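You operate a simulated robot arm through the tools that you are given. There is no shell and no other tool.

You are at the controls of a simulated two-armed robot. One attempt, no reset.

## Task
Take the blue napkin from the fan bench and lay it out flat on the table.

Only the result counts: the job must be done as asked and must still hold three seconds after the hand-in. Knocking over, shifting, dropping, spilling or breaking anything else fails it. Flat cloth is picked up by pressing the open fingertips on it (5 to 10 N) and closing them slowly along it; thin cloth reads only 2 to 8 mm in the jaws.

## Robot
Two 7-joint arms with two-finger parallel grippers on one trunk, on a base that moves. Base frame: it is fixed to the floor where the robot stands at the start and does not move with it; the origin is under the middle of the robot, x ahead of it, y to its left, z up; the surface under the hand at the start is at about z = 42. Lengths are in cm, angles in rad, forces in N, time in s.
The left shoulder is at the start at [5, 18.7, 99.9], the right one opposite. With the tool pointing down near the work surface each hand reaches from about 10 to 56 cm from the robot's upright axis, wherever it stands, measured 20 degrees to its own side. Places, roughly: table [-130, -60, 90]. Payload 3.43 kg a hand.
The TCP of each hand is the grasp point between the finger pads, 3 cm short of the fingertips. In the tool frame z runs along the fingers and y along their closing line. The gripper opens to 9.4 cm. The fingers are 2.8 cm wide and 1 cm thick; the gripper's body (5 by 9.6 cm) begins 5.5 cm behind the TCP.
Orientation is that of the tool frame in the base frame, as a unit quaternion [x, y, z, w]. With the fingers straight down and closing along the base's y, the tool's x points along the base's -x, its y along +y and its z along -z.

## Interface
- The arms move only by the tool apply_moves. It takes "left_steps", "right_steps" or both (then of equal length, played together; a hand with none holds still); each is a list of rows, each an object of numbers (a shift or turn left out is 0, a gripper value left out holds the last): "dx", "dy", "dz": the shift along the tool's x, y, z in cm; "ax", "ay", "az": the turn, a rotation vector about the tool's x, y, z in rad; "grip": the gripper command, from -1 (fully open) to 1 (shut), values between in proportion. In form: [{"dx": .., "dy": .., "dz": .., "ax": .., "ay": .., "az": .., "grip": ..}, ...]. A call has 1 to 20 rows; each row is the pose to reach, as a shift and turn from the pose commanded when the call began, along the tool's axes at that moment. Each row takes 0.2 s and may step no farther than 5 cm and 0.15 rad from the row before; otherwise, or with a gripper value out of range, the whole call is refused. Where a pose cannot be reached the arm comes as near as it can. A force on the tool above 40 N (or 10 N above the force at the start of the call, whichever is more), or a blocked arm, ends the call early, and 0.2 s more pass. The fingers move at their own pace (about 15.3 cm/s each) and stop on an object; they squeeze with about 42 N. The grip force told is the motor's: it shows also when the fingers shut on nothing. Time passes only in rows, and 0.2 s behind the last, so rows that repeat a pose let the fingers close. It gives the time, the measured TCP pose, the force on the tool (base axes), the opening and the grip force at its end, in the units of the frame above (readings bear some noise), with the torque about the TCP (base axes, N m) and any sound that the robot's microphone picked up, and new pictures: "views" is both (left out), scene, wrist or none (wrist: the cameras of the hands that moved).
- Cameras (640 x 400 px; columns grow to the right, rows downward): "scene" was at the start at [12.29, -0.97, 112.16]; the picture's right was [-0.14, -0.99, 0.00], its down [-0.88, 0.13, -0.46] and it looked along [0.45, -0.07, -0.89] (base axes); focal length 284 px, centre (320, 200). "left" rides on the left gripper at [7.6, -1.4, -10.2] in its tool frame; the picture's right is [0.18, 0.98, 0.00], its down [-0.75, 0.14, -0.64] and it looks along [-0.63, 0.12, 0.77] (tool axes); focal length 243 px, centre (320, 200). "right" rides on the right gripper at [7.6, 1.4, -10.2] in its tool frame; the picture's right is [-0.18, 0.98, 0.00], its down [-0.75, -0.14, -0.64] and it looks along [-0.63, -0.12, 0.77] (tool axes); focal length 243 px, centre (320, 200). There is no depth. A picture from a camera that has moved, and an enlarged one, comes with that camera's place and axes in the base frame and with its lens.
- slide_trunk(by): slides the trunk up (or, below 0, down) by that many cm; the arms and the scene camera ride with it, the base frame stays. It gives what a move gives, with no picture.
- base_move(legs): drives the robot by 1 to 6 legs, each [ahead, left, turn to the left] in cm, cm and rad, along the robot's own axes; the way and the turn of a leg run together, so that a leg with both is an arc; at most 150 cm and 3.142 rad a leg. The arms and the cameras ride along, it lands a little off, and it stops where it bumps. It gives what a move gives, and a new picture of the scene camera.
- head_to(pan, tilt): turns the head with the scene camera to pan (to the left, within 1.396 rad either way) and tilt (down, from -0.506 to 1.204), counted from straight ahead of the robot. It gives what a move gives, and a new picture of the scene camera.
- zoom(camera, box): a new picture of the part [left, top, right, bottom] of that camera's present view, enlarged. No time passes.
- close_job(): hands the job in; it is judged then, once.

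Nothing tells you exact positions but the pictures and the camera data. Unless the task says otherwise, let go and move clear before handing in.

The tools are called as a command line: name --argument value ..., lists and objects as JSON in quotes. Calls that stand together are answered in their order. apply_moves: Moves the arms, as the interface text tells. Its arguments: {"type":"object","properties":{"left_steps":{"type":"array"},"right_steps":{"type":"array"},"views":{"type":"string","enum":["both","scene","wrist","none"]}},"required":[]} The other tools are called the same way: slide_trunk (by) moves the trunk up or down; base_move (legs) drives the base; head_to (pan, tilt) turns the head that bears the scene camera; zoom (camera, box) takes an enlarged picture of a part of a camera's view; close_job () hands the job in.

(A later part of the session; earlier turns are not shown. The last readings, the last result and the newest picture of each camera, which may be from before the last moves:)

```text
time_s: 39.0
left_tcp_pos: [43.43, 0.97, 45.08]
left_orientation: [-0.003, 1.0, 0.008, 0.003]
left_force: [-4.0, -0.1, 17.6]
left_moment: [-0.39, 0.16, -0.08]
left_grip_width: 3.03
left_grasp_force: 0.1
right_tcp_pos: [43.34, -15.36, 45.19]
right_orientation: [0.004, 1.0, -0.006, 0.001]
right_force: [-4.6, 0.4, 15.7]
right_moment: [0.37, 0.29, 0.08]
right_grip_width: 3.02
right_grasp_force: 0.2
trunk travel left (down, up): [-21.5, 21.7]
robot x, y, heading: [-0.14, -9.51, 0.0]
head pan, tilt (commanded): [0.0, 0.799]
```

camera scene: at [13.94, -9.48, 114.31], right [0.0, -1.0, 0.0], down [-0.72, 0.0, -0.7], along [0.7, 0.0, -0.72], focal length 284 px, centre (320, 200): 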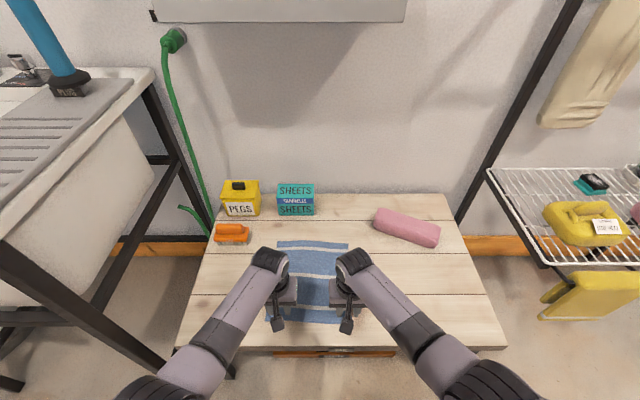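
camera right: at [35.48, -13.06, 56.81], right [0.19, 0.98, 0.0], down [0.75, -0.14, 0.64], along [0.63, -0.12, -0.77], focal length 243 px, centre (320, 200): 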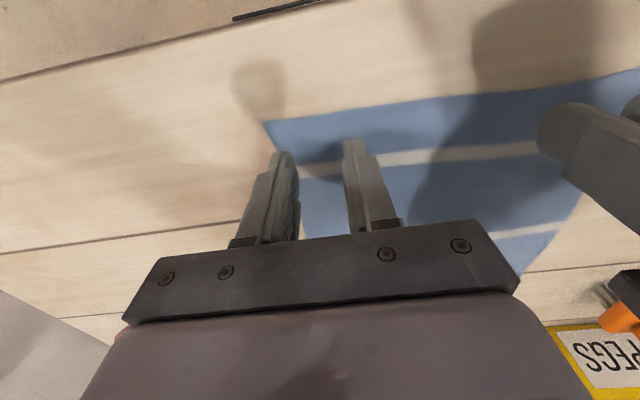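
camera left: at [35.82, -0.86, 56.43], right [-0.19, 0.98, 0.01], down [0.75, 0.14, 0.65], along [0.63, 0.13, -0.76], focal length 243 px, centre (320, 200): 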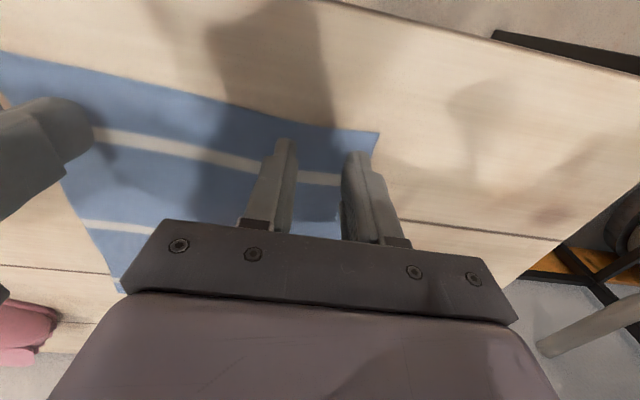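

Both are in contact at 16–18 N, a bit high. I ease off slightly to the 5–10 N range.

apply_moves --left_steps '[{"dz": -0.06}, {"dz": -0.06}, {"dz": -0.06}]' --right_steps '[{"dz": -0.05, "dy": 0.0}, {"dz": -0.05}, {"dz": -0.05}]' --views "wrist"

```text
time_s: 39.9
left_tcp_pos: [43.5, 1.13, 45.06]
left_orientation: [-0.003, 1.0, 0.008, 0.002]
left_force: [0.2, -0.1, 0.9]
left_moment: [-0.08, 0.01, 0.0]
left_grip_width: 2.95
left_grasp_force: 0.0
right_tcp_pos: [43.56, -15.52, 45.08]
right_orientation: [0.006, 1.0, -0.007, 0.002]
right_force: [0.2, -2.5, 19.9]
right_moment: [0.31, 0.17, 0.01]
right_grip_width: 2.83
right_grasp_force: 0.1
trunk travel left (down, up): [-21.5, 21.7]
robot x, y, heading: [-0.24, -9.04, -0.002]
head pan, tilt (commanded): [0.0, 0.799]
camera right: at [35.77, -13.89, 55.32], right [0.19, 0.98, -0.01], down [0.75, -0.14, 0.65], along [0.63, -0.14, -0.76], focal length 243 px, centre (320, 200)
camera left: at [35.9, -0.55, 55.2], right [-0.19, 0.98, 0.02], down [0.75, 0.13, 0.65], along [0.63, 0.14, -0.76], focal length 243 px, centre (320, 200)
```

right: 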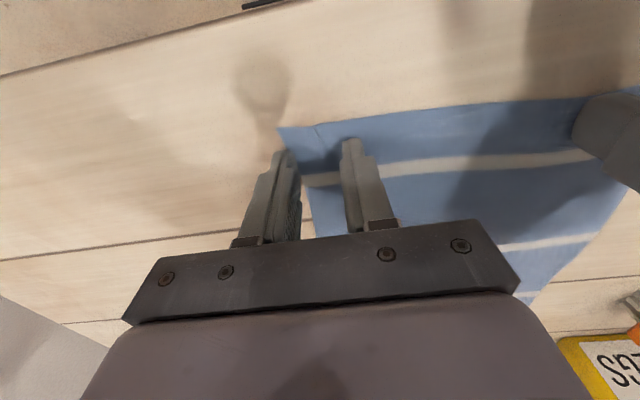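
left: 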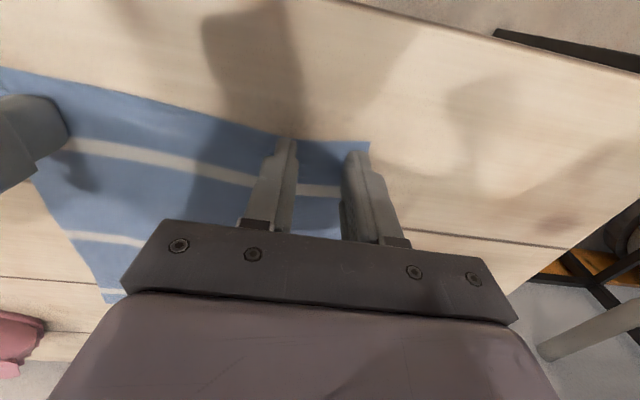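

The right outer finger is half off the cloth since that arm now hits its inward limit at this low height. Lowering the trunk should relax both arms, so I raise the hands 8 cm and slide the trunk down 8 cm.

apply_moves --left_steps '[{"dz": -1.5}, {"dz": -3.5}, {"dz": -6}, {"dz": -8.5}, {"dz": -8.5}]' --right_steps '[{"dz": -1.5}, {"dz": -3.5}, {"dz": -6}, {"dz": -8.5}, {"dz": -8.5}]' --views "none"

slide_trunk --by -7

```text
time_s: 41.0
left_tcp_pos: [44.98, 1.78, 54.67]
left_orientation: [-0.005, 1.0, 0.014, 0.015]
left_force: [0.6, 0.1, 0.4]
left_moment: [-0.02, 0.0, 0.02]
left_grip_width: 3.0
left_grasp_force: 0.1
right_tcp_pos: [44.7, -16.05, 54.31]
right_orientation: [0.007, 1.0, -0.012, 0.012]
right_force: [0.6, -0.1, 0.1]
right_moment: [0.01, 0.03, 0.0]
right_grip_width: 3.0
right_grasp_force: 0.1
trunk travel left (down, up): [-21.5, 21.7]
robot x, y, heading: [-0.16, -8.95, -0.001]
head pan, tilt (commanded): [0.0, 0.799]
```

```text
time_s: 42.1
left_tcp_pos: [44.74, 1.81, 47.45]
left_orientation: [-0.005, 1.0, 0.017, 0.013]
left_force: [-0.3, -0.3, 0.3]
left_moment: [-0.03, 0.0, 0.02]
left_grip_width: 3.0
left_grasp_force: 0.2
right_tcp_pos: [44.36, -16.12, 47.16]
right_orientation: [0.008, 1.0, -0.012, 0.01]
right_force: [-0.6, -0.6, -0.4]
right_moment: [0.0, 0.01, -0.01]
right_grip_width: 3.02
right_grasp_force: 0.2
trunk travel left (down, up): [-14.5, 28.7]
robot x, y, heading: [-0.19, -9.35, -0.002]
head pan, tilt (commanded): [0.0, 0.799]
```

Raising made the offset worse, and the two hands now sit 17.8 cm apart instead of the 15 cm I commanded, so the arms may be pushing against each other. I'll look down at the arms.

head_to --pan 0.0 --tilt 1.1

zoom --camera "scene" --box '[160, 50, 480, 250]'

```text
time_s: 42.9
left_tcp_pos: [44.74, 1.78, 47.27]
left_orientation: [-0.006, 1.0, 0.015, 0.012]
left_force: [-0.5, -0.8, 0.5]
left_moment: [-0.01, 0.01, -0.01]
left_grip_width: 3.02
left_grasp_force: 0.1
right_tcp_pos: [44.34, -16.11, 47.08]
right_orientation: [0.008, 1.0, -0.013, 0.01]
right_force: [0.4, -0.7, -0.2]
right_moment: [0.01, 0.0, -0.02]
right_grip_width: 3.02
right_grasp_force: 0.0
trunk travel left (down, up): [-14.5, 28.7]
robot x, y, heading: [-0.54, -9.2, 0.001]
head pan, tilt (commanded): [0.0, 1.1]
camera scene: at [12.19, -9.48, 105.14], right [0.0, -1.0, 0.0], down [-0.89, 0.0, -0.45], along [0.45, 0.0, -0.89], focal length 284 px, centre (320, 200)
```

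scene: 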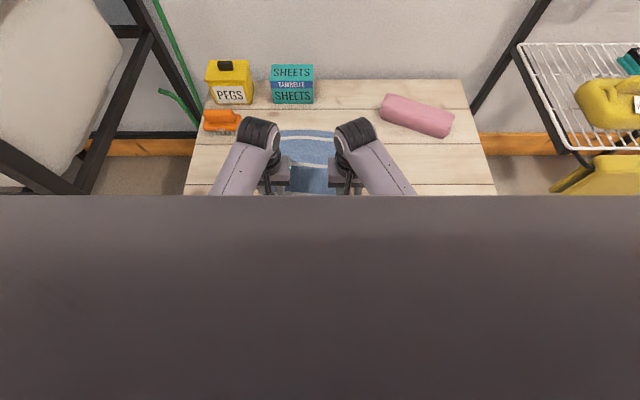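

```text
2.00 times, centred on (320, 150) of scene
camera zoom: at [12.19, -9.48, 105.14], right [0.0, -1.0, 0.0], down [-0.89, 0.0, -0.45], along [0.45, 0.0, -0.89], focal length 569 px, centre (320, 300)
```

zoom: 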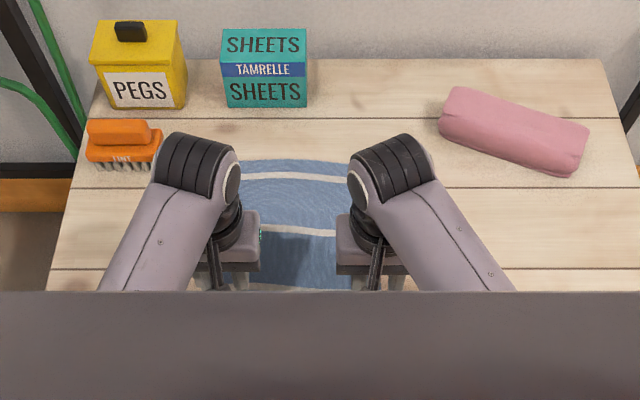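

The hands aren't touching; instead the wrists are at a bend limit when the hands are high relative to the shoulders. So I do the opposite: raise the trunk so the hands reach lower relative to the shoulders, and toe the grippers in a little.

slide_trunk --by 14

apply_moves --left_steps '[{"dz": 1.5, "dy": -0.2, "az": 0.1}, {"dz": 3, "dy": -0.4, "az": 0.2}, {"dz": 4.5, "dy": -0.6, "az": 0.3}, {"dz": 6, "dy": -0.6, "az": 0.3}, {"dz": 7.5, "dy": -0.6, "az": 0.3}, {"dz": 9, "dy": -0.6, "az": 0.3}, {"dz": 9, "dy": -0.6, "az": 0.3}]' --right_steps '[{"dz": 1.5, "dy": 0.4, "az": -0.1}, {"dz": 3, "dy": 0.8, "az": -0.2}, {"dz": 4.5, "dy": 1.2, "az": -0.3}, {"dz": 6, "dy": 1.2, "az": -0.3}, {"dz": 7.5, "dy": 1.2, "az": -0.3}, {"dz": 9, "dy": 1.2, "az": -0.3}, {"dz": 9, "dy": 1.2, "az": -0.3}]' --views "wrist"

```text
time_s: 44.6
left_tcp_pos: [44.56, 1.92, 61.21]
left_orientation: [-0.006, 1.0, 0.016, 0.011]
left_force: [0.4, 0.4, 0.2]
left_moment: [-0.04, 0.01, 0.02]
left_grip_width: 3.03
left_grasp_force: 0.1
right_tcp_pos: [44.27, -16.19, 60.87]
right_orientation: [0.007, 1.0, -0.014, 0.007]
right_force: [0.5, -0.6, 0.6]
right_moment: [-0.05, 0.0, 0.0]
right_grip_width: 3.03
right_grasp_force: 0.0
trunk travel left (down, up): [-28.5, 14.7]
robot x, y, heading: [0.04, -9.19, -0.003]
head pan, tilt (commanded): [0.0, 1.1]
```

```text
time_s: 46.4
left_tcp_pos: [43.42, 0.03, 51.6]
left_orientation: [0.148, 0.989, 0.005, -0.001]
left_force: [-1.1, 0.0, 0.7]
left_moment: [0.04, -0.04, 0.04]
left_grip_width: 3.02
left_grasp_force: 0.1
right_tcp_pos: [43.89, -17.08, 50.84]
right_orientation: [-0.135, 0.99, -0.025, -0.003]
right_force: [0.4, 0.1, -0.4]
right_moment: [0.0, -0.01, -0.02]
right_grip_width: 3.01
right_grasp_force: 0.0
trunk travel left (down, up): [-28.5, 14.7]
robot x, y, heading: [-0.04, -9.3, -0.006]
head pan, tilt (commanded): [0.0, 1.1]
stopped in row 7 (right hand): the arm was blocked; the commanded pose is now the measured one
camera right: at [35.92, -17.18, 61.14], right [-0.09, 1.0, -0.05], down [0.76, 0.1, 0.64], along [0.64, 0.02, -0.77], focal length 243 px, centre (320, 200)
camera left: at [35.71, 0.82, 61.61], right [0.11, 0.99, 0.01], down [0.76, -0.09, 0.64], along [0.64, -0.06, -0.77], focal length 243 px, centre (320, 200)
```

right: 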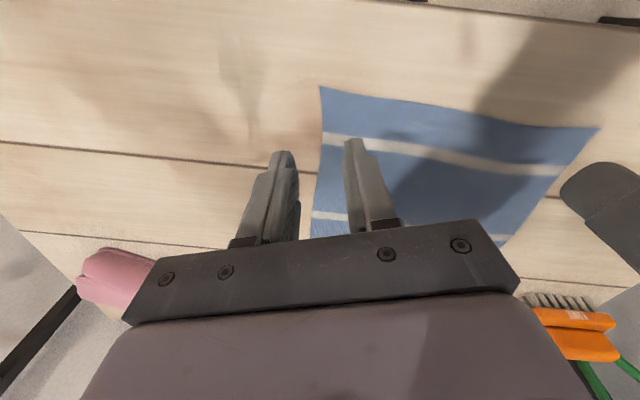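
left: 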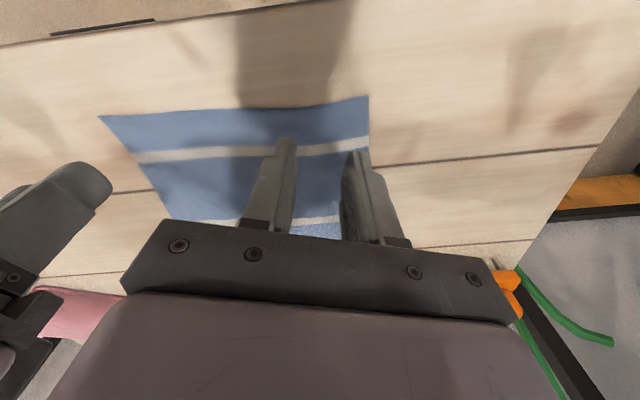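

The right arm reports being blocked with the toe-in, so let me look at how close the two wrists are now.

head_to --pan 0.0 --tilt 0.9

zoom --camera "scene" --box '[160, 150, 480, 350]'

```text
time_s: 47.1
left_tcp_pos: [43.53, 0.13, 51.6]
left_orientation: [0.148, 0.989, 0.006, 0.0]
left_force: [-0.6, 0.5, 0.5]
left_moment: [-0.02, 0.02, 0.0]
left_grip_width: 3.0
left_grasp_force: 0.1
right_tcp_pos: [43.69, -17.04, 50.83]
right_orientation: [-0.135, 0.99, -0.025, -0.003]
right_force: [0.6, 0.1, 0.0]
right_moment: [0.0, 0.01, -0.02]
right_grip_width: 3.0
right_grasp_force: 0.0
trunk travel left (down, up): [-28.5, 14.7]
robot x, y, heading: [-0.07, -9.55, -0.001]
head pan, tilt (commanded): [0.0, 0.901]
camera scene: at [13.42, -9.48, 120.51], right [0.0, -1.0, 0.0], down [-0.78, 0.0, -0.62], along [0.62, 0.0, -0.78], focal length 284 px, centre (320, 200)
```

scene: 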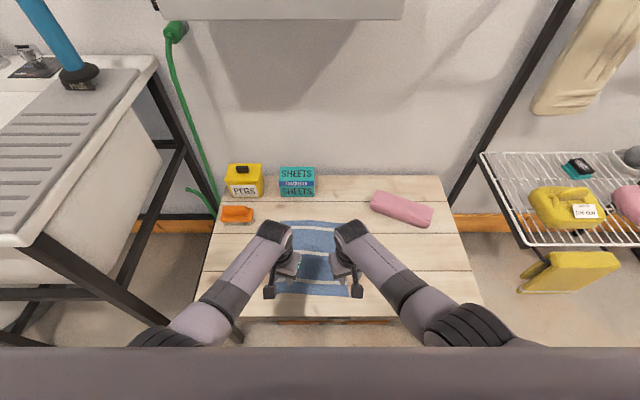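

```text
2.00 times, centred on (320, 250) of scene
camera zoom: at [13.42, -9.48, 120.51], right [0.0, -1.0, 0.0], down [-0.78, 0.0, -0.62], along [0.62, 0.0, -0.78], focal length 569 px, centre (320, 100)
```

zoom: 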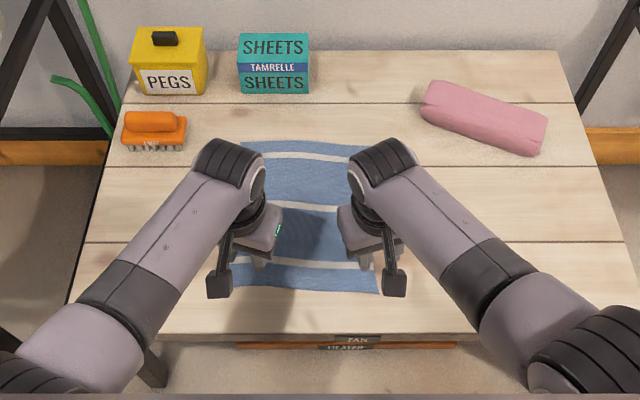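

Visually there's a gap, but the arms evidently can't hold the hands much closer than ~16.5–17 cm. I'll undo the toe-in, recentre the base, and use a 17 cm spacing with narrower finger openings so both pairs still lie on the cloth.

apply_moves --left_steps '[{"ax": 0.004, "az": -0.1}, {"ax": 0.008, "az": -0.2}, {"ax": 0.012, "az": -0.297}, {"ax": 0.012, "az": -0.297}]' --right_steps '[{"ax": -0.017, "az": 0.09}, {"ax": -0.034, "az": 0.18}, {"ax": -0.05, "ay": -0.006, "az": 0.271}, {"ax": -0.05, "ay": -0.006, "az": 0.271}]' --views "none"

base_move --legs '[[0, 1.2, 0]]'

```text
time_s: 48.1
left_tcp_pos: [43.43, 1.66, 50.88]
left_orientation: [-0.005, 1.0, 0.011, -0.002]
left_force: [0.8, -0.2, 0.1]
left_moment: [0.02, 0.02, 0.04]
left_grip_width: 3.01
left_grasp_force: 0.0
right_tcp_pos: [44.29, -17.76, 51.14]
right_orientation: [0.003, 1.0, -0.004, 0.004]
right_force: [0.5, -0.2, 0.0]
right_moment: [0.0, 0.0, 0.02]
right_grip_width: 3.01
right_grasp_force: 0.0
trunk travel left (down, up): [-28.5, 14.7]
robot x, y, heading: [0.14, -9.49, -0.004]
head pan, tilt (commanded): [0.0, 0.901]
```

```text
time_s: 48.9
left_tcp_pos: [43.46, 2.89, 51.05]
left_orientation: [-0.005, 1.0, 0.012, -0.001]
left_force: [-0.4, 0.0, 0.5]
left_moment: [0.01, -0.01, 0.03]
left_grip_width: 3.02
left_grasp_force: 0.1
right_tcp_pos: [44.16, -16.67, 51.04]
right_orientation: [0.003, 1.0, -0.005, 0.004]
right_force: [0.4, -0.5, 0.4]
right_moment: [-0.01, -0.03, 0.01]
right_grip_width: 3.01
right_grasp_force: 0.1
trunk travel left (down, up): [-28.5, 14.7]
robot x, y, heading: [-0.21, -8.06, -0.002]
head pan, tilt (commanded): [0.0, 0.901]
camera scene: at [13.43, -8.29, 120.52], right [0.0, -1.0, 0.0], down [-0.78, 0.0, -0.62], along [0.62, 0.0, -0.78], focal length 284 px, centre (320, 200)
```

scene: 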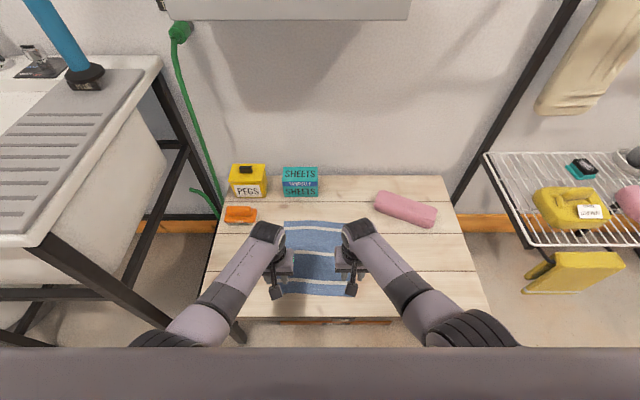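

Both hands still sit outboard of their targets. As a test for whether the arms block each other, I'll move only the left hand outward a few cm and see if the right reaches its target.

apply_moves --left_steps '[{"dy": 2}, {"dy": 4}, {"dy": 6}, {"dy": 6}, {"dy": 6}]' --right_steps '[{"dy": 0}, {"dy": 0}, {"dy": 0}, {"dy": 0}, {"dy": 0}]' --views "scene"

```text
time_s: 50.1
left_tcp_pos: [43.49, 9.11, 51.05]
left_orientation: [-0.006, 1.0, 0.012, -0.001]
left_force: [0.5, 0.1, 0.0]
left_moment: [-0.04, 0.02, 0.02]
left_grip_width: 3.0
left_grasp_force: 0.1
right_tcp_pos: [44.31, -16.84, 50.98]
right_orientation: [0.003, 1.0, -0.005, 0.005]
right_force: [-0.2, 0.5, 0.0]
right_moment: [-0.04, -0.01, -0.01]
right_grip_width: 3.01
right_grasp_force: 0.0
trunk travel left (down, up): [-28.5, 14.7]
robot x, y, heading: [0.13, -8.14, -0.003]
head pan, tilt (commanded): [0.0, 0.901]
camera scene: at [13.43, -8.29, 120.52], right [0.0, -1.0, 0.0], down [-0.78, 0.0, -0.62], along [0.62, 0.0, -0.78], focal length 284 px, centre (320, 200)
```

scene: 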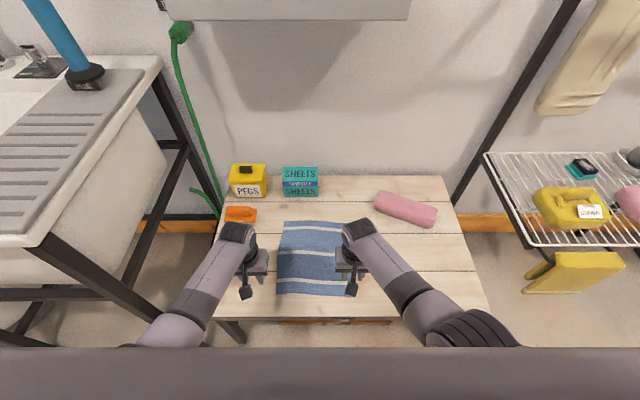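

The left moved freely with its small tilt unchanged, so the commanded pose had simply absorbed earlier errors. I'll straighten both tools and move them to the 17 cm spacing (left y 1.7, right y −15.3).

apply_moves --left_steps '[{"ax": 0.012, "az": 0.006}, {"dy": -1.0, "ax": 0.024, "az": 0.012}, {"dy": -3.0, "ax": 0.024, "az": 0.012}, {"dy": -5.0, "ax": 0.024, "az": 0.012}, {"dy": -7.4, "ax": 0.024, "az": 0.012}, {"dy": -7.4, "ax": 0.024, "az": 0.012}, {"dy": -7.4, "ax": 0.024, "az": 0.012}]' --right_steps '[{"ax": -0.005, "ay": 0.005, "az": -0.003}, {"dy": 0.5, "dx": 0.3, "ax": -0.01, "ay": 0.01, "az": -0.006}, {"dy": 1.0, "dx": 0.6, "ax": -0.01, "ay": 0.01, "az": -0.006}, {"dy": 1.5, "dx": 1.0, "ax": -0.01, "ay": 0.01, "az": -0.006}, {"dy": 1.5, "dx": 1.0, "ax": -0.01, "ay": 0.01, "az": -0.006}, {"dy": 1.5, "dx": 1.0, "ax": -0.01, "ay": 0.01, "az": -0.006}, {"dy": 1.5, "dx": 1.0, "ax": -0.01, "ay": 0.01, "az": -0.006}]' --views "none"

```text
time_s: 51.7
left_tcp_pos: [43.59, 3.11, 50.64]
left_orientation: [-0.004, 1.0, 0.01, -0.002]
left_force: [0.3, 0.0, -0.2]
left_moment: [0.02, -0.02, 0.01]
left_grip_width: 3.0
left_grasp_force: 0.1
right_tcp_pos: [44.67, -16.97, 51.53]
right_orientation: [0.008, 1.0, -0.012, 0.01]
right_force: [-0.1, 0.2, -0.2]
right_moment: [0.02, 0.04, -0.01]
right_grip_width: 3.01
right_grasp_force: 0.0
trunk travel left (down, up): [-28.5, 14.7]
robot x, y, heading: [-0.07, -8.51, -0.003]
head pan, tilt (commanded): [0.0, 0.901]
```

Both hands are again deflected outward, so the arms' postures have drifted into a limit. I'll reset them: retreat to start-like poses, straighten, and bring the trunk back to its start height, then approach afresh.

apply_moves --left_steps '[{"dx": 1.9, "dz": -3.0, "ax": 0.005, "az": 0.002}, {"dx": 3.8, "dz": -6.0, "ax": 0.01, "az": 0.004}, {"dx": 5.7, "dz": -9.0, "ax": 0.02, "ay": -0.004, "az": 0.008}, {"dx": 7.7, "dz": -12.0, "ax": 0.02, "ay": -0.004, "az": 0.008}, {"dx": 9.7, "dz": -15.0, "ax": 0.02, "ay": -0.004, "az": 0.008}, {"dx": 11.6, "dz": -17.8, "ax": 0.02, "ay": -0.004, "az": 0.008}, {"dx": 11.6, "dz": -17.8, "ax": 0.02, "ay": -0.004, "az": 0.008}]' --right_steps '[{"dx": 1.8, "dy": -2.1, "dz": -2.8, "ax": -0.008, "ay": 0.007, "az": -0.005}, {"dx": 3.6, "dy": -4.2, "dz": -5.6, "ax": -0.016, "ay": 0.014, "az": -0.01}, {"dx": 5.4, "dy": -6.4, "dz": -8.4, "ax": -0.024, "ay": 0.02, "az": -0.016}, {"dx": 7.2, "dy": -8.6, "dz": -11.2, "ax": -0.024, "ay": 0.02, "az": -0.016}, {"dx": 9.0, "dy": -10.7, "dz": -14.0, "ax": -0.024, "ay": 0.02, "az": -0.016}, {"dx": 10.7, "dy": -12.8, "dz": -16.8, "ax": -0.024, "ay": 0.02, "az": -0.016}, {"dx": 10.7, "dy": -12.8, "dz": -16.8, "ax": -0.024, "ay": 0.02, "az": -0.016}]' --views "scene"

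slide_trunk --by -7

```text
time_s: 52.4
left_tcp_pos: [48.0, 3.19, 64.96]
left_orientation: [-0.003, 0.996, 0.005, 0.093]
left_force: [0.3, 0.3, -0.2]
left_moment: [0.03, -0.02, 0.0]
left_grip_width: 3.03
left_grasp_force: 0.0
right_tcp_pos: [43.95, -19.06, 60.97]
right_orientation: [-0.007, 0.999, 0.015, 0.038]
right_force: [1.0, -0.6, 0.0]
right_moment: [-0.01, 0.01, -0.05]
right_grip_width: 3.01
right_grasp_force: 0.0
trunk travel left (down, up): [-28.5, 14.7]
robot x, y, heading: [-0.48, -8.34, -0.006]
head pan, tilt (commanded): [0.0, 0.901]
stopped in row 3 (left hand): the arm was blocked; the commanded pose is now the measured one
camera scene: at [13.47, -8.3, 120.51], right [0.0, -1.0, 0.0], down [-0.78, 0.0, -0.62], along [0.62, 0.0, -0.78], focal length 284 px, centre (320, 200)
```

scene: 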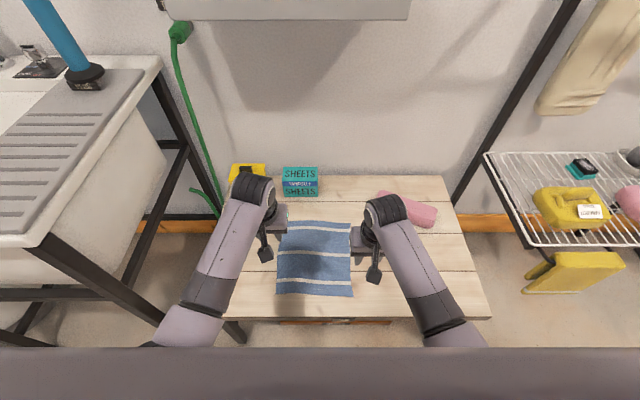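

```text
time_s: 53.5
left_tcp_pos: [47.92, 3.22, 57.91]
left_orientation: [-0.003, 0.996, 0.005, 0.094]
left_force: [-0.2, 0.3, -0.2]
left_moment: [0.0, -0.01, 0.0]
left_grip_width: 2.99
left_grasp_force: 0.1
right_tcp_pos: [43.97, -19.2, 54.1]
right_orientation: [-0.006, 0.999, 0.016, 0.04]
right_force: [0.3, -1.0, 0.0]
right_moment: [0.02, 0.0, -0.01]
right_grip_width: 3.01
right_grasp_force: 0.0
trunk travel left (down, up): [-21.5, 21.7]
robot x, y, heading: [-0.36, -8.18, -0.003]
head pan, tilt (commanded): [0.0, 0.901]
```

The left arm was blocked while retracting, so I need to see the elbows before commanding more. I'll look toward each elbow.

head_to --pan 0.9 --tilt 0.9

head_to --pan -0.9 --tilt 0.9

```text
time_s: 54.7
left_tcp_pos: [47.89, 3.23, 57.85]
left_orientation: [-0.002, 0.996, 0.004, 0.093]
left_force: [-0.3, -0.6, -0.7]
left_moment: [-0.01, 0.01, 0.01]
left_grip_width: 3.02
left_grasp_force: 0.0
right_tcp_pos: [43.88, -19.28, 53.92]
right_orientation: [-0.007, 0.999, 0.015, 0.039]
right_force: [-0.1, 0.3, -0.3]
right_moment: [0.0, 0.0, -0.03]
right_grip_width: 3.0
right_grasp_force: 0.1
trunk travel left (down, up): [-21.5, 21.7]
robot x, y, heading: [-0.31, -8.21, 0.001]
head pan, tilt (commanded): [0.901, 0.901]
camera scene: at [10.58, -2.38, 113.52], right [0.78, -0.62, 0.0], down [-0.49, -0.61, -0.62], along [0.39, 0.49, -0.78], focal length 284 px, centre (320, 200)
```

scene: 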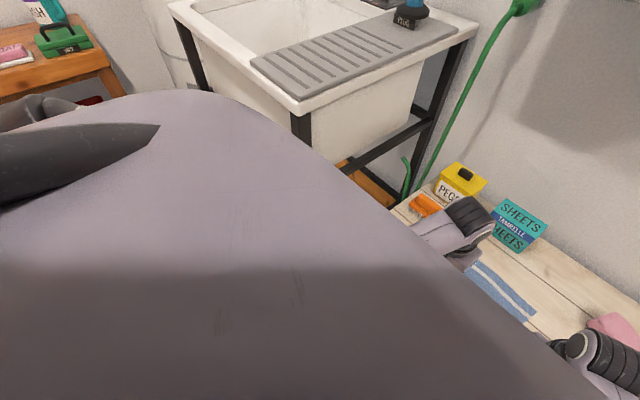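

```text
time_s: 56.5
left_tcp_pos: [47.88, 3.17, 57.93]
left_orientation: [-0.003, 0.996, 0.005, 0.093]
left_force: [0.1, 0.6, -0.1]
left_moment: [0.01, 0.01, 0.03]
left_grip_width: 3.0
left_grasp_force: 0.1
right_tcp_pos: [43.9, -19.24, 53.91]
right_orientation: [-0.006, 0.999, 0.016, 0.038]
right_force: [0.6, 0.3, -0.3]
right_moment: [0.01, 0.02, 0.02]
right_grip_width: 3.0
right_grasp_force: 0.1
trunk travel left (down, up): [-21.5, 21.7]
robot x, y, heading: [-0.09, -8.44, -0.003]
head pan, tilt (commanded): [-0.901, 0.901]
camera scene: at [10.56, -14.21, 113.52], right [-0.78, -0.62, 0.0], down [-0.49, 0.61, -0.62], along [0.39, -0.49, -0.78], focal length 284 px, centre (320, 200)
```

scene: 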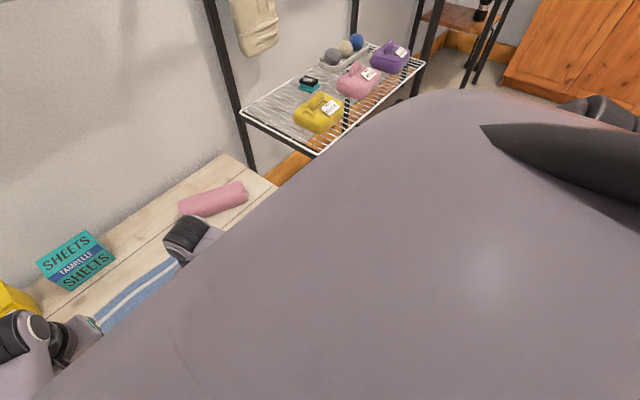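

head_to --pan 1.389 --tilt 0.4

head_to --pan -1.389 --tilt 0.4

```text
time_s: 58.6
left_tcp_pos: [47.92, 3.29, 57.72]
left_orientation: [-0.003, 0.996, 0.005, 0.094]
left_force: [0.1, -0.3, -0.4]
left_moment: [-0.01, 0.01, -0.01]
left_grip_width: 3.01
left_grasp_force: 0.0
right_tcp_pos: [43.95, -19.24, 54.09]
right_orientation: [-0.007, 0.999, 0.016, 0.038]
right_force: [0.3, 0.8, 0.8]
right_moment: [0.02, 0.0, 0.0]
right_grip_width: 3.0
right_grasp_force: 0.0
trunk travel left (down, up): [-21.5, 21.7]
robot x, y, heading: [-0.32, -8.53, -0.004]
head pan, tilt (commanded): [1.389, 0.4]
camera scene: at [7.57, 0.82, 117.82], right [0.98, -0.18, 0.0], down [-0.07, -0.38, -0.92], along [0.17, 0.91, -0.39], focal length 284 px, centre (320, 200)
```

scene: 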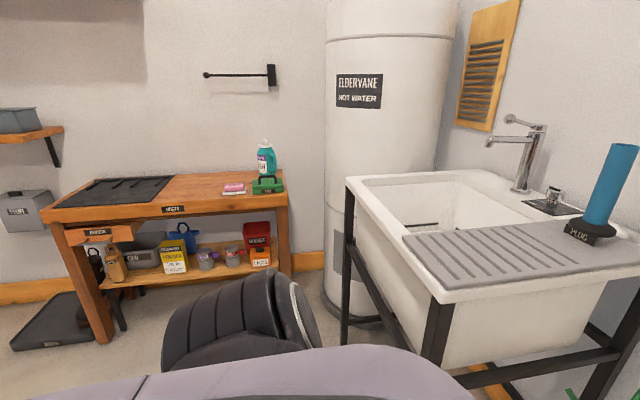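

```text
time_s: 61.1
left_tcp_pos: [47.86, 3.17, 57.82]
left_orientation: [-0.002, 0.996, 0.004, 0.092]
left_force: [-0.3, -0.1, 0.1]
left_moment: [0.03, 0.0, -0.01]
left_grip_width: 3.01
left_grasp_force: 0.0
right_tcp_pos: [43.87, -19.29, 53.92]
right_orientation: [-0.007, 0.999, 0.017, 0.038]
right_force: [0.9, -0.3, -0.3]
right_moment: [0.02, 0.01, 0.0]
right_grip_width: 3.03
right_grasp_force: 0.0
trunk travel left (down, up): [-21.5, 21.7]
robot x, y, heading: [-0.22, -7.95, -0.004]
head pan, tilt (commanded): [-1.389, 0.4]
camera scene: at [7.54, -17.4, 117.82], right [-0.98, -0.18, 0.0], down [-0.07, 0.38, -0.92], along [0.17, -0.91, -0.39], focal length 284 px, centre (320, 200)
```

scene: 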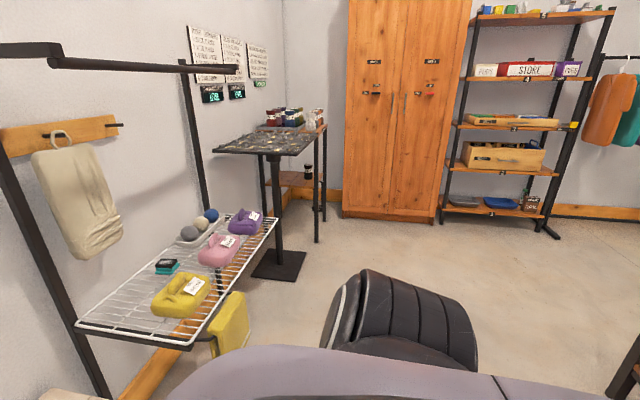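

The arms' wrists can't bend fully downward in this posture, which explains the blocking. Tilting the fingers forward (pointing ahead and down) should relieve this, so I'll pitch both tools about 0.45 rad while clear above the cloth.

apply_moves --left_steps '[{"ax": 0.003, "ay": -0.07}, {"ax": 0.006, "ay": -0.14}, {"ax": 0.009, "ay": -0.21}, {"ax": 0.011, "ay": -0.263, "az": 0.004}, {"ax": 0.011, "ay": -0.263, "az": 0.004}]' --right_steps '[{"ax": 0.009, "ay": -0.1}, {"ax": 0.018, "ay": -0.2}, {"ax": 0.027, "ay": -0.3}, {"ax": 0.035, "ay": -0.374, "az": 0.006}, {"ax": 0.035, "ay": -0.374, "az": 0.006}]' --views "none"

head_to --pan 0.0 --tilt 0.9

```text
time_s: 62.5
left_tcp_pos: [51.81, 3.55, 62.06]
left_orientation: [-0.003, 0.963, 0.001, 0.27]
left_force: [0.5, 0.7, 0.1]
left_moment: [-0.02, -0.01, 0.02]
left_grip_width: 3.01
left_grasp_force: 0.1
right_tcp_pos: [46.57, -21.1, 56.0]
right_orientation: [0.001, 0.967, -0.018, 0.253]
right_force: [-0.4, 0.3, -0.7]
right_moment: [-0.02, -0.04, 0.0]
right_grip_width: 3.0
right_grasp_force: 0.1
trunk travel left (down, up): [-21.5, 21.7]
robot x, y, heading: [0.01, -7.88, 0.001]
head pan, tilt (commanded): [-1.389, 0.4]
stopped in row 5 (left hand): the arm was blocked; the commanded pose is now the measured one
```

```text
time_s: 64.0
left_tcp_pos: [51.87, 3.68, 62.08]
left_orientation: [-0.003, 0.963, 0.002, 0.268]
left_force: [0.9, -0.2, 0.1]
left_moment: [-0.03, 0.03, 0.0]
left_grip_width: 3.03
left_grasp_force: 0.0
right_tcp_pos: [46.58, -21.07, 56.01]
right_orientation: [0.001, 0.967, -0.018, 0.253]
right_force: [0.0, -0.6, -0.1]
right_moment: [0.02, 0.02, -0.04]
right_grip_width: 3.0
right_grasp_force: 0.1
trunk travel left (down, up): [-21.5, 21.7]
robot x, y, heading: [-0.4, -8.01, -0.002]
head pan, tilt (commanded): [0.0, 0.901]
camera scene: at [13.43, -8.3, 113.52], right [0.0, -1.0, 0.0], down [-0.78, 0.0, -0.62], along [0.62, 0.0, -0.78], focal length 284 px, centre (320, 200)
```

scene: 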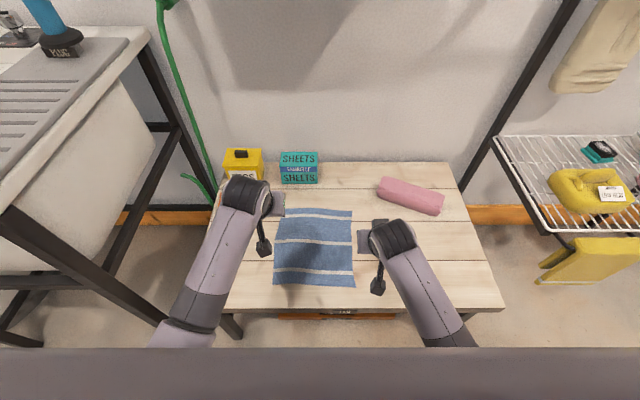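

Tilting made the hand push forward rather than freeing it. I'll try moving the right hand outward and back toward its start-like pose to see whether it retracts freely there.

apply_moves --right_steps '[{"dy": -3, "dz": -1, "dx": 1, "ax": -0.03}, {"dy": -6, "dz": -3, "dx": 2.5, "ax": -0.037}, {"dy": -9, "dz": -5, "dx": 4.5, "ay": 0.1, "ax": -0.037}, {"dy": -9, "dz": -7, "dx": 6, "ay": 0.2, "ax": -0.037}, {"dy": -9, "dz": -8.6, "dx": 7.3, "ay": 0.3, "ax": -0.037}, {"dy": -9, "dz": -8.6, "dx": 7.3, "ay": 0.3, "ax": -0.037}]' --views "scene"

```text
time_s: 65.4
left_tcp_pos: [51.82, 3.62, 62.1]
left_orientation: [-0.004, 0.963, 0.0, 0.269]
left_force: [0.7, -0.2, 0.4]
left_moment: [0.01, -0.01, 0.01]
left_grip_width: 3.02
left_grasp_force: 0.0
right_tcp_pos: [35.89, -29.89, 60.11]
right_orientation: [-0.002, 0.995, 0.001, 0.104]
right_force: [0.3, 0.9, -0.9]
right_moment: [-0.01, 0.03, -0.01]
right_grip_width: 3.0
right_grasp_force: 0.1
trunk travel left (down, up): [-21.5, 21.7]
robot x, y, heading: [0.19, -8.43, -0.001]
head pan, tilt (commanded): [0.0, 0.901]
camera scene: at [13.43, -8.3, 113.52], right [0.0, -1.0, 0.0], down [-0.78, 0.0, -0.62], along [0.62, 0.0, -0.78], focal length 284 px, centre (320, 200)
```

scene: 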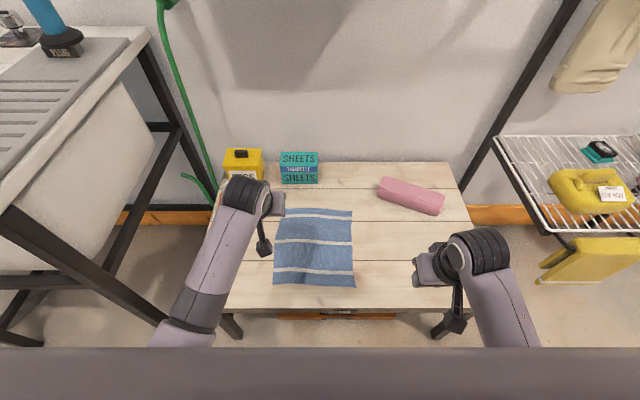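

The right hand retracted exactly as commanded once outboard. I do the same with the left hand.

apply_moves --left_steps '[{"dy": 3, "dx": 1, "dz": -0.4}, {"dy": 6, "dx": 3, "dz": -1.2}, {"dy": 8.4, "dx": 5.5, "dz": -2.4, "ay": 0.08}, {"dy": 8.4, "dx": 8, "dz": -3.5, "ay": 0.16}, {"dy": 8.4, "dx": 11, "dz": -5, "ay": 0.25}, {"dy": 8.4, "dx": 14.6, "dz": -6.4, "ay": 0.34}, {"dy": 8.4, "dx": 14.6, "dz": -6.4, "ay": 0.34}]' --views "scene"

```text
time_s: 67.0
left_tcp_pos: [35.96, 11.78, 59.86]
left_orientation: [-0.002, 0.995, -0.001, 0.101]
left_force: [-0.7, 0.6, -0.4]
left_moment: [0.02, 0.0, -0.03]
left_grip_width: 3.01
left_grasp_force: 0.1
right_tcp_pos: [36.03, -29.82, 60.09]
right_orientation: [-0.001, 0.994, 0.0, 0.106]
right_force: [-0.7, -0.2, -0.2]
right_moment: [0.02, -0.03, 0.0]
right_grip_width: 3.04
right_grasp_force: 0.0
trunk travel left (down, up): [-21.5, 21.7]
robot x, y, heading: [-0.07, -8.44, -0.0]
head pan, tilt (commanded): [0.0, 0.901]
camera scene: at [13.43, -8.3, 113.52], right [0.0, -1.0, 0.0], down [-0.78, 0.0, -0.62], along [0.62, 0.0, -0.78], focal length 284 px, centre (320, 200)
```

scene: 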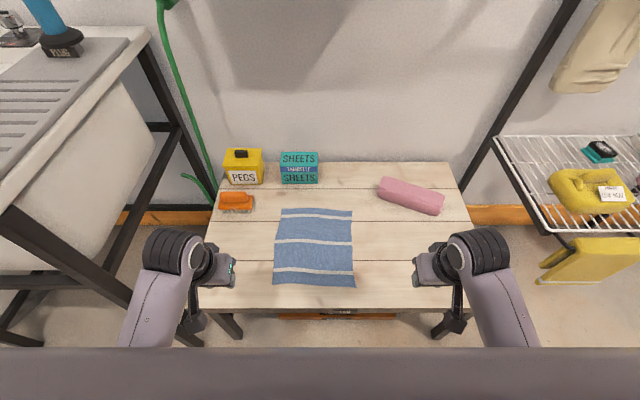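

Both arms are now symmetric and exactly on command. The napkin is undisturbed. I approach again from here with a 17 cm spacing, stopping at z≈52.

apply_moves --left_steps '[{"dx": -1.1, "dy": -2.0, "dz": 1.84}, {"dx": -2.2, "dy": -4.0, "dz": 3.68}, {"dx": -3.3, "dy": -6.1, "dz": 5.5}, {"dx": -4.4, "dy": -8.1, "dz": 7.4}, {"dx": -5.45, "dy": -10.1, "dz": 9.2}, {"dx": -5.45, "dy": -10.1, "dz": 9.2}, {"dx": -5.45, "dy": -10.1, "dz": 9.2}]' --right_steps '[{"dx": -1.0, "dy": 2.9, "dz": 1.85}, {"dx": -2.1, "dy": 5.8, "dz": 3.7}, {"dx": -3.1, "dy": 8.7, "dz": 5.55}, {"dx": -4.2, "dy": 11.6, "dz": 7.4}, {"dx": -5.2, "dy": 14.5, "dz": 9.25}, {"dx": -5.2, "dy": 14.5, "dz": 9.25}, {"dx": -5.2, "dy": 14.5, "dz": 9.25}]' --views "scene"

```text
time_s: 68.8
left_tcp_pos: [43.2, 6.9, 50.76]
left_orientation: [-0.006, 0.994, 0.046, 0.1]
left_force: [0.9, -1.4, -0.8]
left_moment: [-0.04, -0.01, 0.0]
left_grip_width: 3.02
left_grasp_force: 0.1
right_tcp_pos: [43.17, -21.0, 50.59]
right_orientation: [0.003, 0.993, -0.052, 0.105]
right_force: [0.6, 0.1, 0.1]
right_moment: [0.0, -0.02, -0.01]
right_grip_width: 2.98
right_grasp_force: 0.0
trunk travel left (down, up): [-21.5, 21.7]
robot x, y, heading: [-0.44, -8.56, -0.002]
head pan, tilt (commanded): [0.0, 0.901]
stopped in row 7 (left hand): the arm was blocked; the commanded pose is now the measured one
camera scene: at [13.43, -8.3, 113.52], right [0.0, -1.0, 0.0], down [-0.78, 0.0, -0.62], along [0.62, 0.0, -0.78], focal length 284 px, centre (320, 200)
```

scene: 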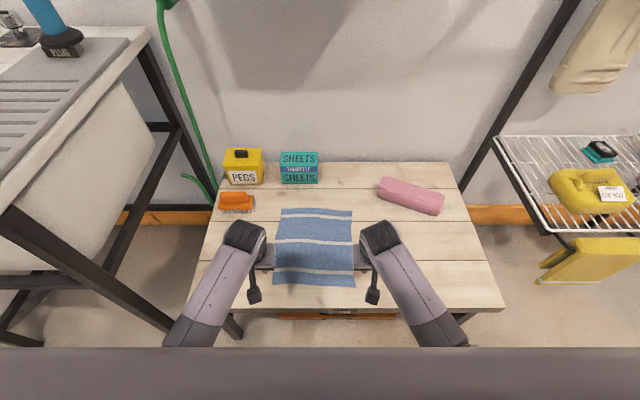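

Both arms are now blocked earlier than before: their elbows have tucked in beside the body, while at the start they were swung out. I'll back off from the bench to free space and restore the elbow-out posture by sweeping the arms out sideways and back in.

apply_moves --left_steps '[{"dz": -2, "dy": 1}, {"dz": -4, "dy": 3}, {"dz": -6, "dy": 5}]' --right_steps '[{"dz": -2, "dy": -1}, {"dz": -4, "dy": -3}, {"dz": -6, "dy": -5}]' --views "none"

base_move --legs '[[-38, 0, 0]]'

```text
time_s: 69.6
left_tcp_pos: [41.76, 11.28, 57.1]
left_orientation: [-0.005, 0.994, 0.045, 0.099]
left_force: [-0.7, -0.4, -0.1]
left_moment: [0.0, -0.02, 0.0]
left_grip_width: 3.02
left_grasp_force: 0.1
right_tcp_pos: [41.71, -25.34, 57.05]
right_orientation: [0.002, 0.993, -0.05, 0.103]
right_force: [0.2, -0.6, 0.2]
right_moment: [0.03, 0.01, -0.01]
right_grip_width: 3.02
right_grasp_force: 0.1
trunk travel left (down, up): [-21.5, 21.7]
robot x, y, heading: [0.15, -7.92, -0.007]
head pan, tilt (commanded): [0.0, 0.901]
```

```text
time_s: 72.0
left_tcp_pos: [4.06, 11.49, 57.09]
left_orientation: [-0.006, 0.994, 0.045, 0.1]
left_force: [-0.2, -0.4, -0.2]
left_moment: [0.01, 0.01, 0.01]
left_grip_width: 3.02
left_grasp_force: 0.0
right_tcp_pos: [4.05, -25.24, 57.11]
right_orientation: [0.002, 0.993, -0.049, 0.105]
right_force: [-0.1, 1.0, 0.0]
right_moment: [0.04, -0.02, 0.01]
right_grip_width: 3.01
right_grasp_force: 0.0
trunk travel left (down, up): [-21.5, 21.7]
robot x, y, heading: [-38.14, -8.26, -0.003]
head pan, tilt (commanded): [0.0, 0.901]
camera scene: at [-24.41, -8.23, 113.52], right [0.0, -1.0, 0.0], down [-0.78, 0.0, -0.62], along [0.62, 0.0, -0.78], focal length 284 px, centre (320, 200)
```

scene: 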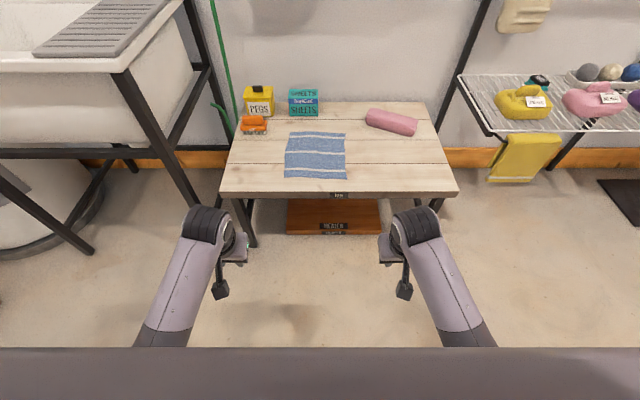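

In this free space I'll extend both hands forward, roll the finger tips outward while extended, then retract and unroll — that should swing the elbows out again.

apply_moves --left_steps '[{"dx": -3.2, "dz": 0.6}, {"dx": -6.4, "dz": 1.3}, {"dx": -9.6, "dz": 1.9}, {"dx": -12.7, "dz": 2.6}, {"dx": -12.7, "dz": 2.6}]' --right_steps '[{"dx": -3.2, "dz": 0.6}, {"dx": -6.4, "dz": 1.3}, {"dx": -9.6, "dz": 1.9}, {"dx": -12.7, "dz": 2.6}, {"dx": -12.7, "dz": 2.6}]' --views "none"

apply_moves --left_steps '[{"ax": -0.14, "dy": 2.8, "dz": -0.2}, {"ax": -0.28, "dy": 5.5, "dz": -0.8}, {"ax": -0.42, "dy": 8.2, "dz": -1.7}, {"ax": -0.56, "dy": 10.6, "dz": -3.0}, {"ax": -0.7, "dy": 12.9, "dz": -4.7}, {"ax": -0.7, "dy": 12.9, "dz": -4.7}]' --right_steps '[{"ax": 0.14, "dy": -2.8, "dz": -0.2}, {"ax": 0.28, "dy": -5.5, "dz": -0.8}, {"ax": 0.42, "dy": -8.2, "dz": -1.7}, {"ax": 0.56, "dy": -10.6, "dz": -3.0}, {"ax": 0.7, "dy": -12.9, "dz": -4.7}, {"ax": 0.7, "dy": -12.9, "dz": -4.7}]' --views "scene"

```text
time_s: 73.2
left_tcp_pos: [17.05, 11.75, 56.9]
left_orientation: [-0.007, 0.994, 0.045, 0.1]
left_force: [-0.6, -0.9, 0.6]
left_moment: [0.01, 0.0, -0.01]
left_grip_width: 3.02
left_grasp_force: 0.0
right_tcp_pos: [16.87, -25.55, 56.98]
right_orientation: [0.002, 0.993, -0.049, 0.105]
right_force: [0.4, 0.3, 0.2]
right_moment: [0.02, -0.05, -0.01]
right_grip_width: 2.99
right_grasp_force: 0.2
trunk travel left (down, up): [-21.5, 21.7]
robot x, y, heading: [-37.81, -8.41, 0.001]
head pan, tilt (commanded): [0.0, 0.901]
```

```text
time_s: 74.6
left_tcp_pos: [15.94, 24.13, 62.68]
left_orientation: [-0.041, 0.918, 0.384, 0.092]
left_force: [0.1, 0.4, 1.1]
left_moment: [-0.01, 0.04, 0.04]
left_grip_width: 3.05
left_grasp_force: 0.1
right_tcp_pos: [15.78, -37.81, 62.9]
right_orientation: [0.039, 0.915, -0.389, 0.097]
right_force: [0.3, 0.2, 0.7]
right_moment: [-0.02, 0.0, 0.01]
right_grip_width: 3.02
right_grasp_force: 0.1
trunk travel left (down, up): [-21.5, 21.7]
robot x, y, heading: [-38.28, -8.3, -0.003]
head pan, tilt (commanded): [0.0, 0.901]
camera scene: at [-24.42, -8.23, 113.52], right [0.0, -1.0, 0.0], down [-0.78, 0.0, -0.62], along [0.62, 0.0, -0.78], focal length 284 px, centre (320, 200)
```

scene: 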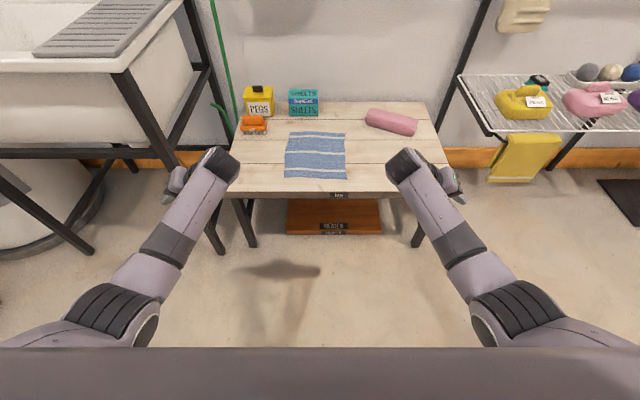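

The elbows are swung far out now. I retract with the roll held, then unroll about the wrists.

apply_moves --left_steps '[{"dx": 3.2, "dy": 0.5, "dz": -0.45}, {"dx": 6.4, "dy": 1.0, "dz": -0.9}, {"dx": 9.6, "dy": 1.4, "dz": -1.35}, {"dx": 12.7, "dy": 1.9, "dz": -1.8}, {"dx": 12.7, "dy": 1.9, "dz": -1.8}]' --right_steps '[{"dx": 3.2, "dy": -0.5, "dz": -0.45}, {"dx": 6.4, "dy": -1.0, "dz": -0.9}, {"dx": 9.6, "dy": -1.4, "dz": -1.35}, {"dx": 12.7, "dy": -1.9, "dz": -1.8}, {"dx": 12.7, "dy": -1.9, "dz": -1.8}]' --views "scene"

```text
time_s: 75.8
left_tcp_pos: [2.56, 24.27, 63.0]
left_orientation: [-0.04, 0.918, 0.384, 0.091]
left_force: [-0.4, -0.3, 0.1]
left_moment: [0.0, 0.04, 0.02]
left_grip_width: 3.01
left_grasp_force: 0.0
right_tcp_pos: [2.82, -37.89, 63.04]
right_orientation: [0.039, 0.916, -0.387, 0.097]
right_force: [0.6, -0.1, -0.1]
right_moment: [0.02, 0.03, 0.04]
right_grip_width: 3.02
right_grasp_force: 0.1
trunk travel left (down, up): [-21.5, 21.7]
robot x, y, heading: [-38.15, -8.16, -0.002]
head pan, tilt (commanded): [0.0, 0.901]
camera scene: at [-24.43, -8.23, 113.52], right [0.0, -1.0, 0.0], down [-0.78, 0.0, -0.62], along [0.62, 0.0, -0.78], focal length 284 px, centre (320, 200)
```

scene: 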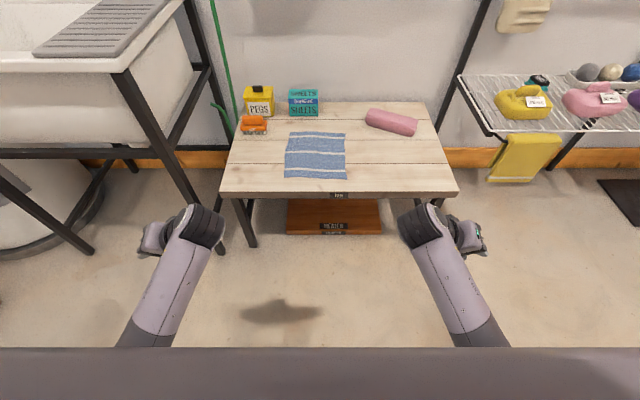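

apply_moves --left_steps '[{"ax": 0.14, "dy": -2.8, "dz": -0.2}, {"ax": 0.28, "dy": -5.5, "dz": -0.8}, {"ax": 0.42, "dy": -8.2, "dz": -1.7}, {"ax": 0.56, "dy": -10.6, "dz": -3.0}, {"ax": 0.7, "dy": -12.9, "dz": -4.7}, {"ax": 0.8, "dy": -14.35, "dz": -6.1}, {"ax": 0.8, "dy": -14.35, "dz": -6.1}]' --right_steps '[{"ax": -0.14, "dy": 2.8, "dz": -0.2}, {"ax": -0.28, "dy": 5.5, "dz": -0.8}, {"ax": -0.42, "dy": 8.2, "dz": -1.7}, {"ax": -0.56, "dy": 10.6, "dz": -3.0}, {"ax": -0.7, "dy": 12.9, "dz": -4.7}, {"ax": -0.8, "dy": 14.35, "dz": -6.1}, {"ax": -0.8, "dy": 14.35, "dz": -6.1}]' --views "scene"

```text
time_s: 77.1
left_tcp_pos: [5.43, 16.27, 58.21]
left_orientation: [-0.01, 0.989, 0.088, 0.119]
left_force: [0.0, 0.1, -0.5]
left_moment: [-0.01, 0.01, -0.01]
left_grip_width: 3.02
left_grasp_force: 0.1
right_tcp_pos: [4.62, -32.63, 56.72]
right_orientation: [0.003, 0.987, -0.118, 0.11]
right_force: [0.1, 0.0, -0.3]
right_moment: [0.01, -0.02, -0.01]
right_grip_width: 3.0
right_grasp_force: 0.0
trunk travel left (down, up): [-21.5, 21.7]
robot x, y, heading: [-38.23, -7.97, 0.002]
head pan, tilt (commanded): [0.0, 0.901]
stopped in row 6 (right hand): the arm was blocked; the commanded pose is now the measured one
camera scene: at [-24.42, -8.23, 113.52], right [0.0, -1.0, 0.0], down [-0.78, 0.0, -0.62], along [0.62, 0.0, -0.78], focal length 284 px, centre (320, 200)
```

scene: 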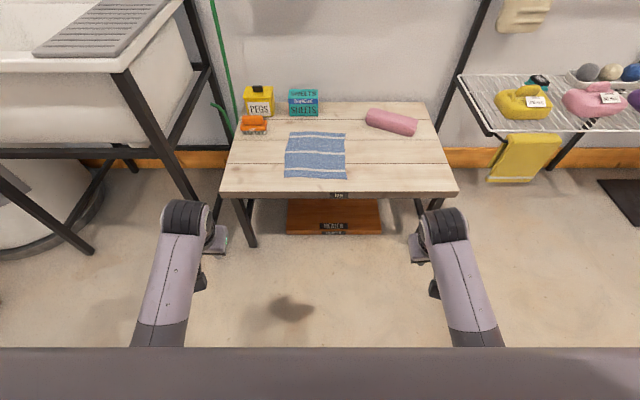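

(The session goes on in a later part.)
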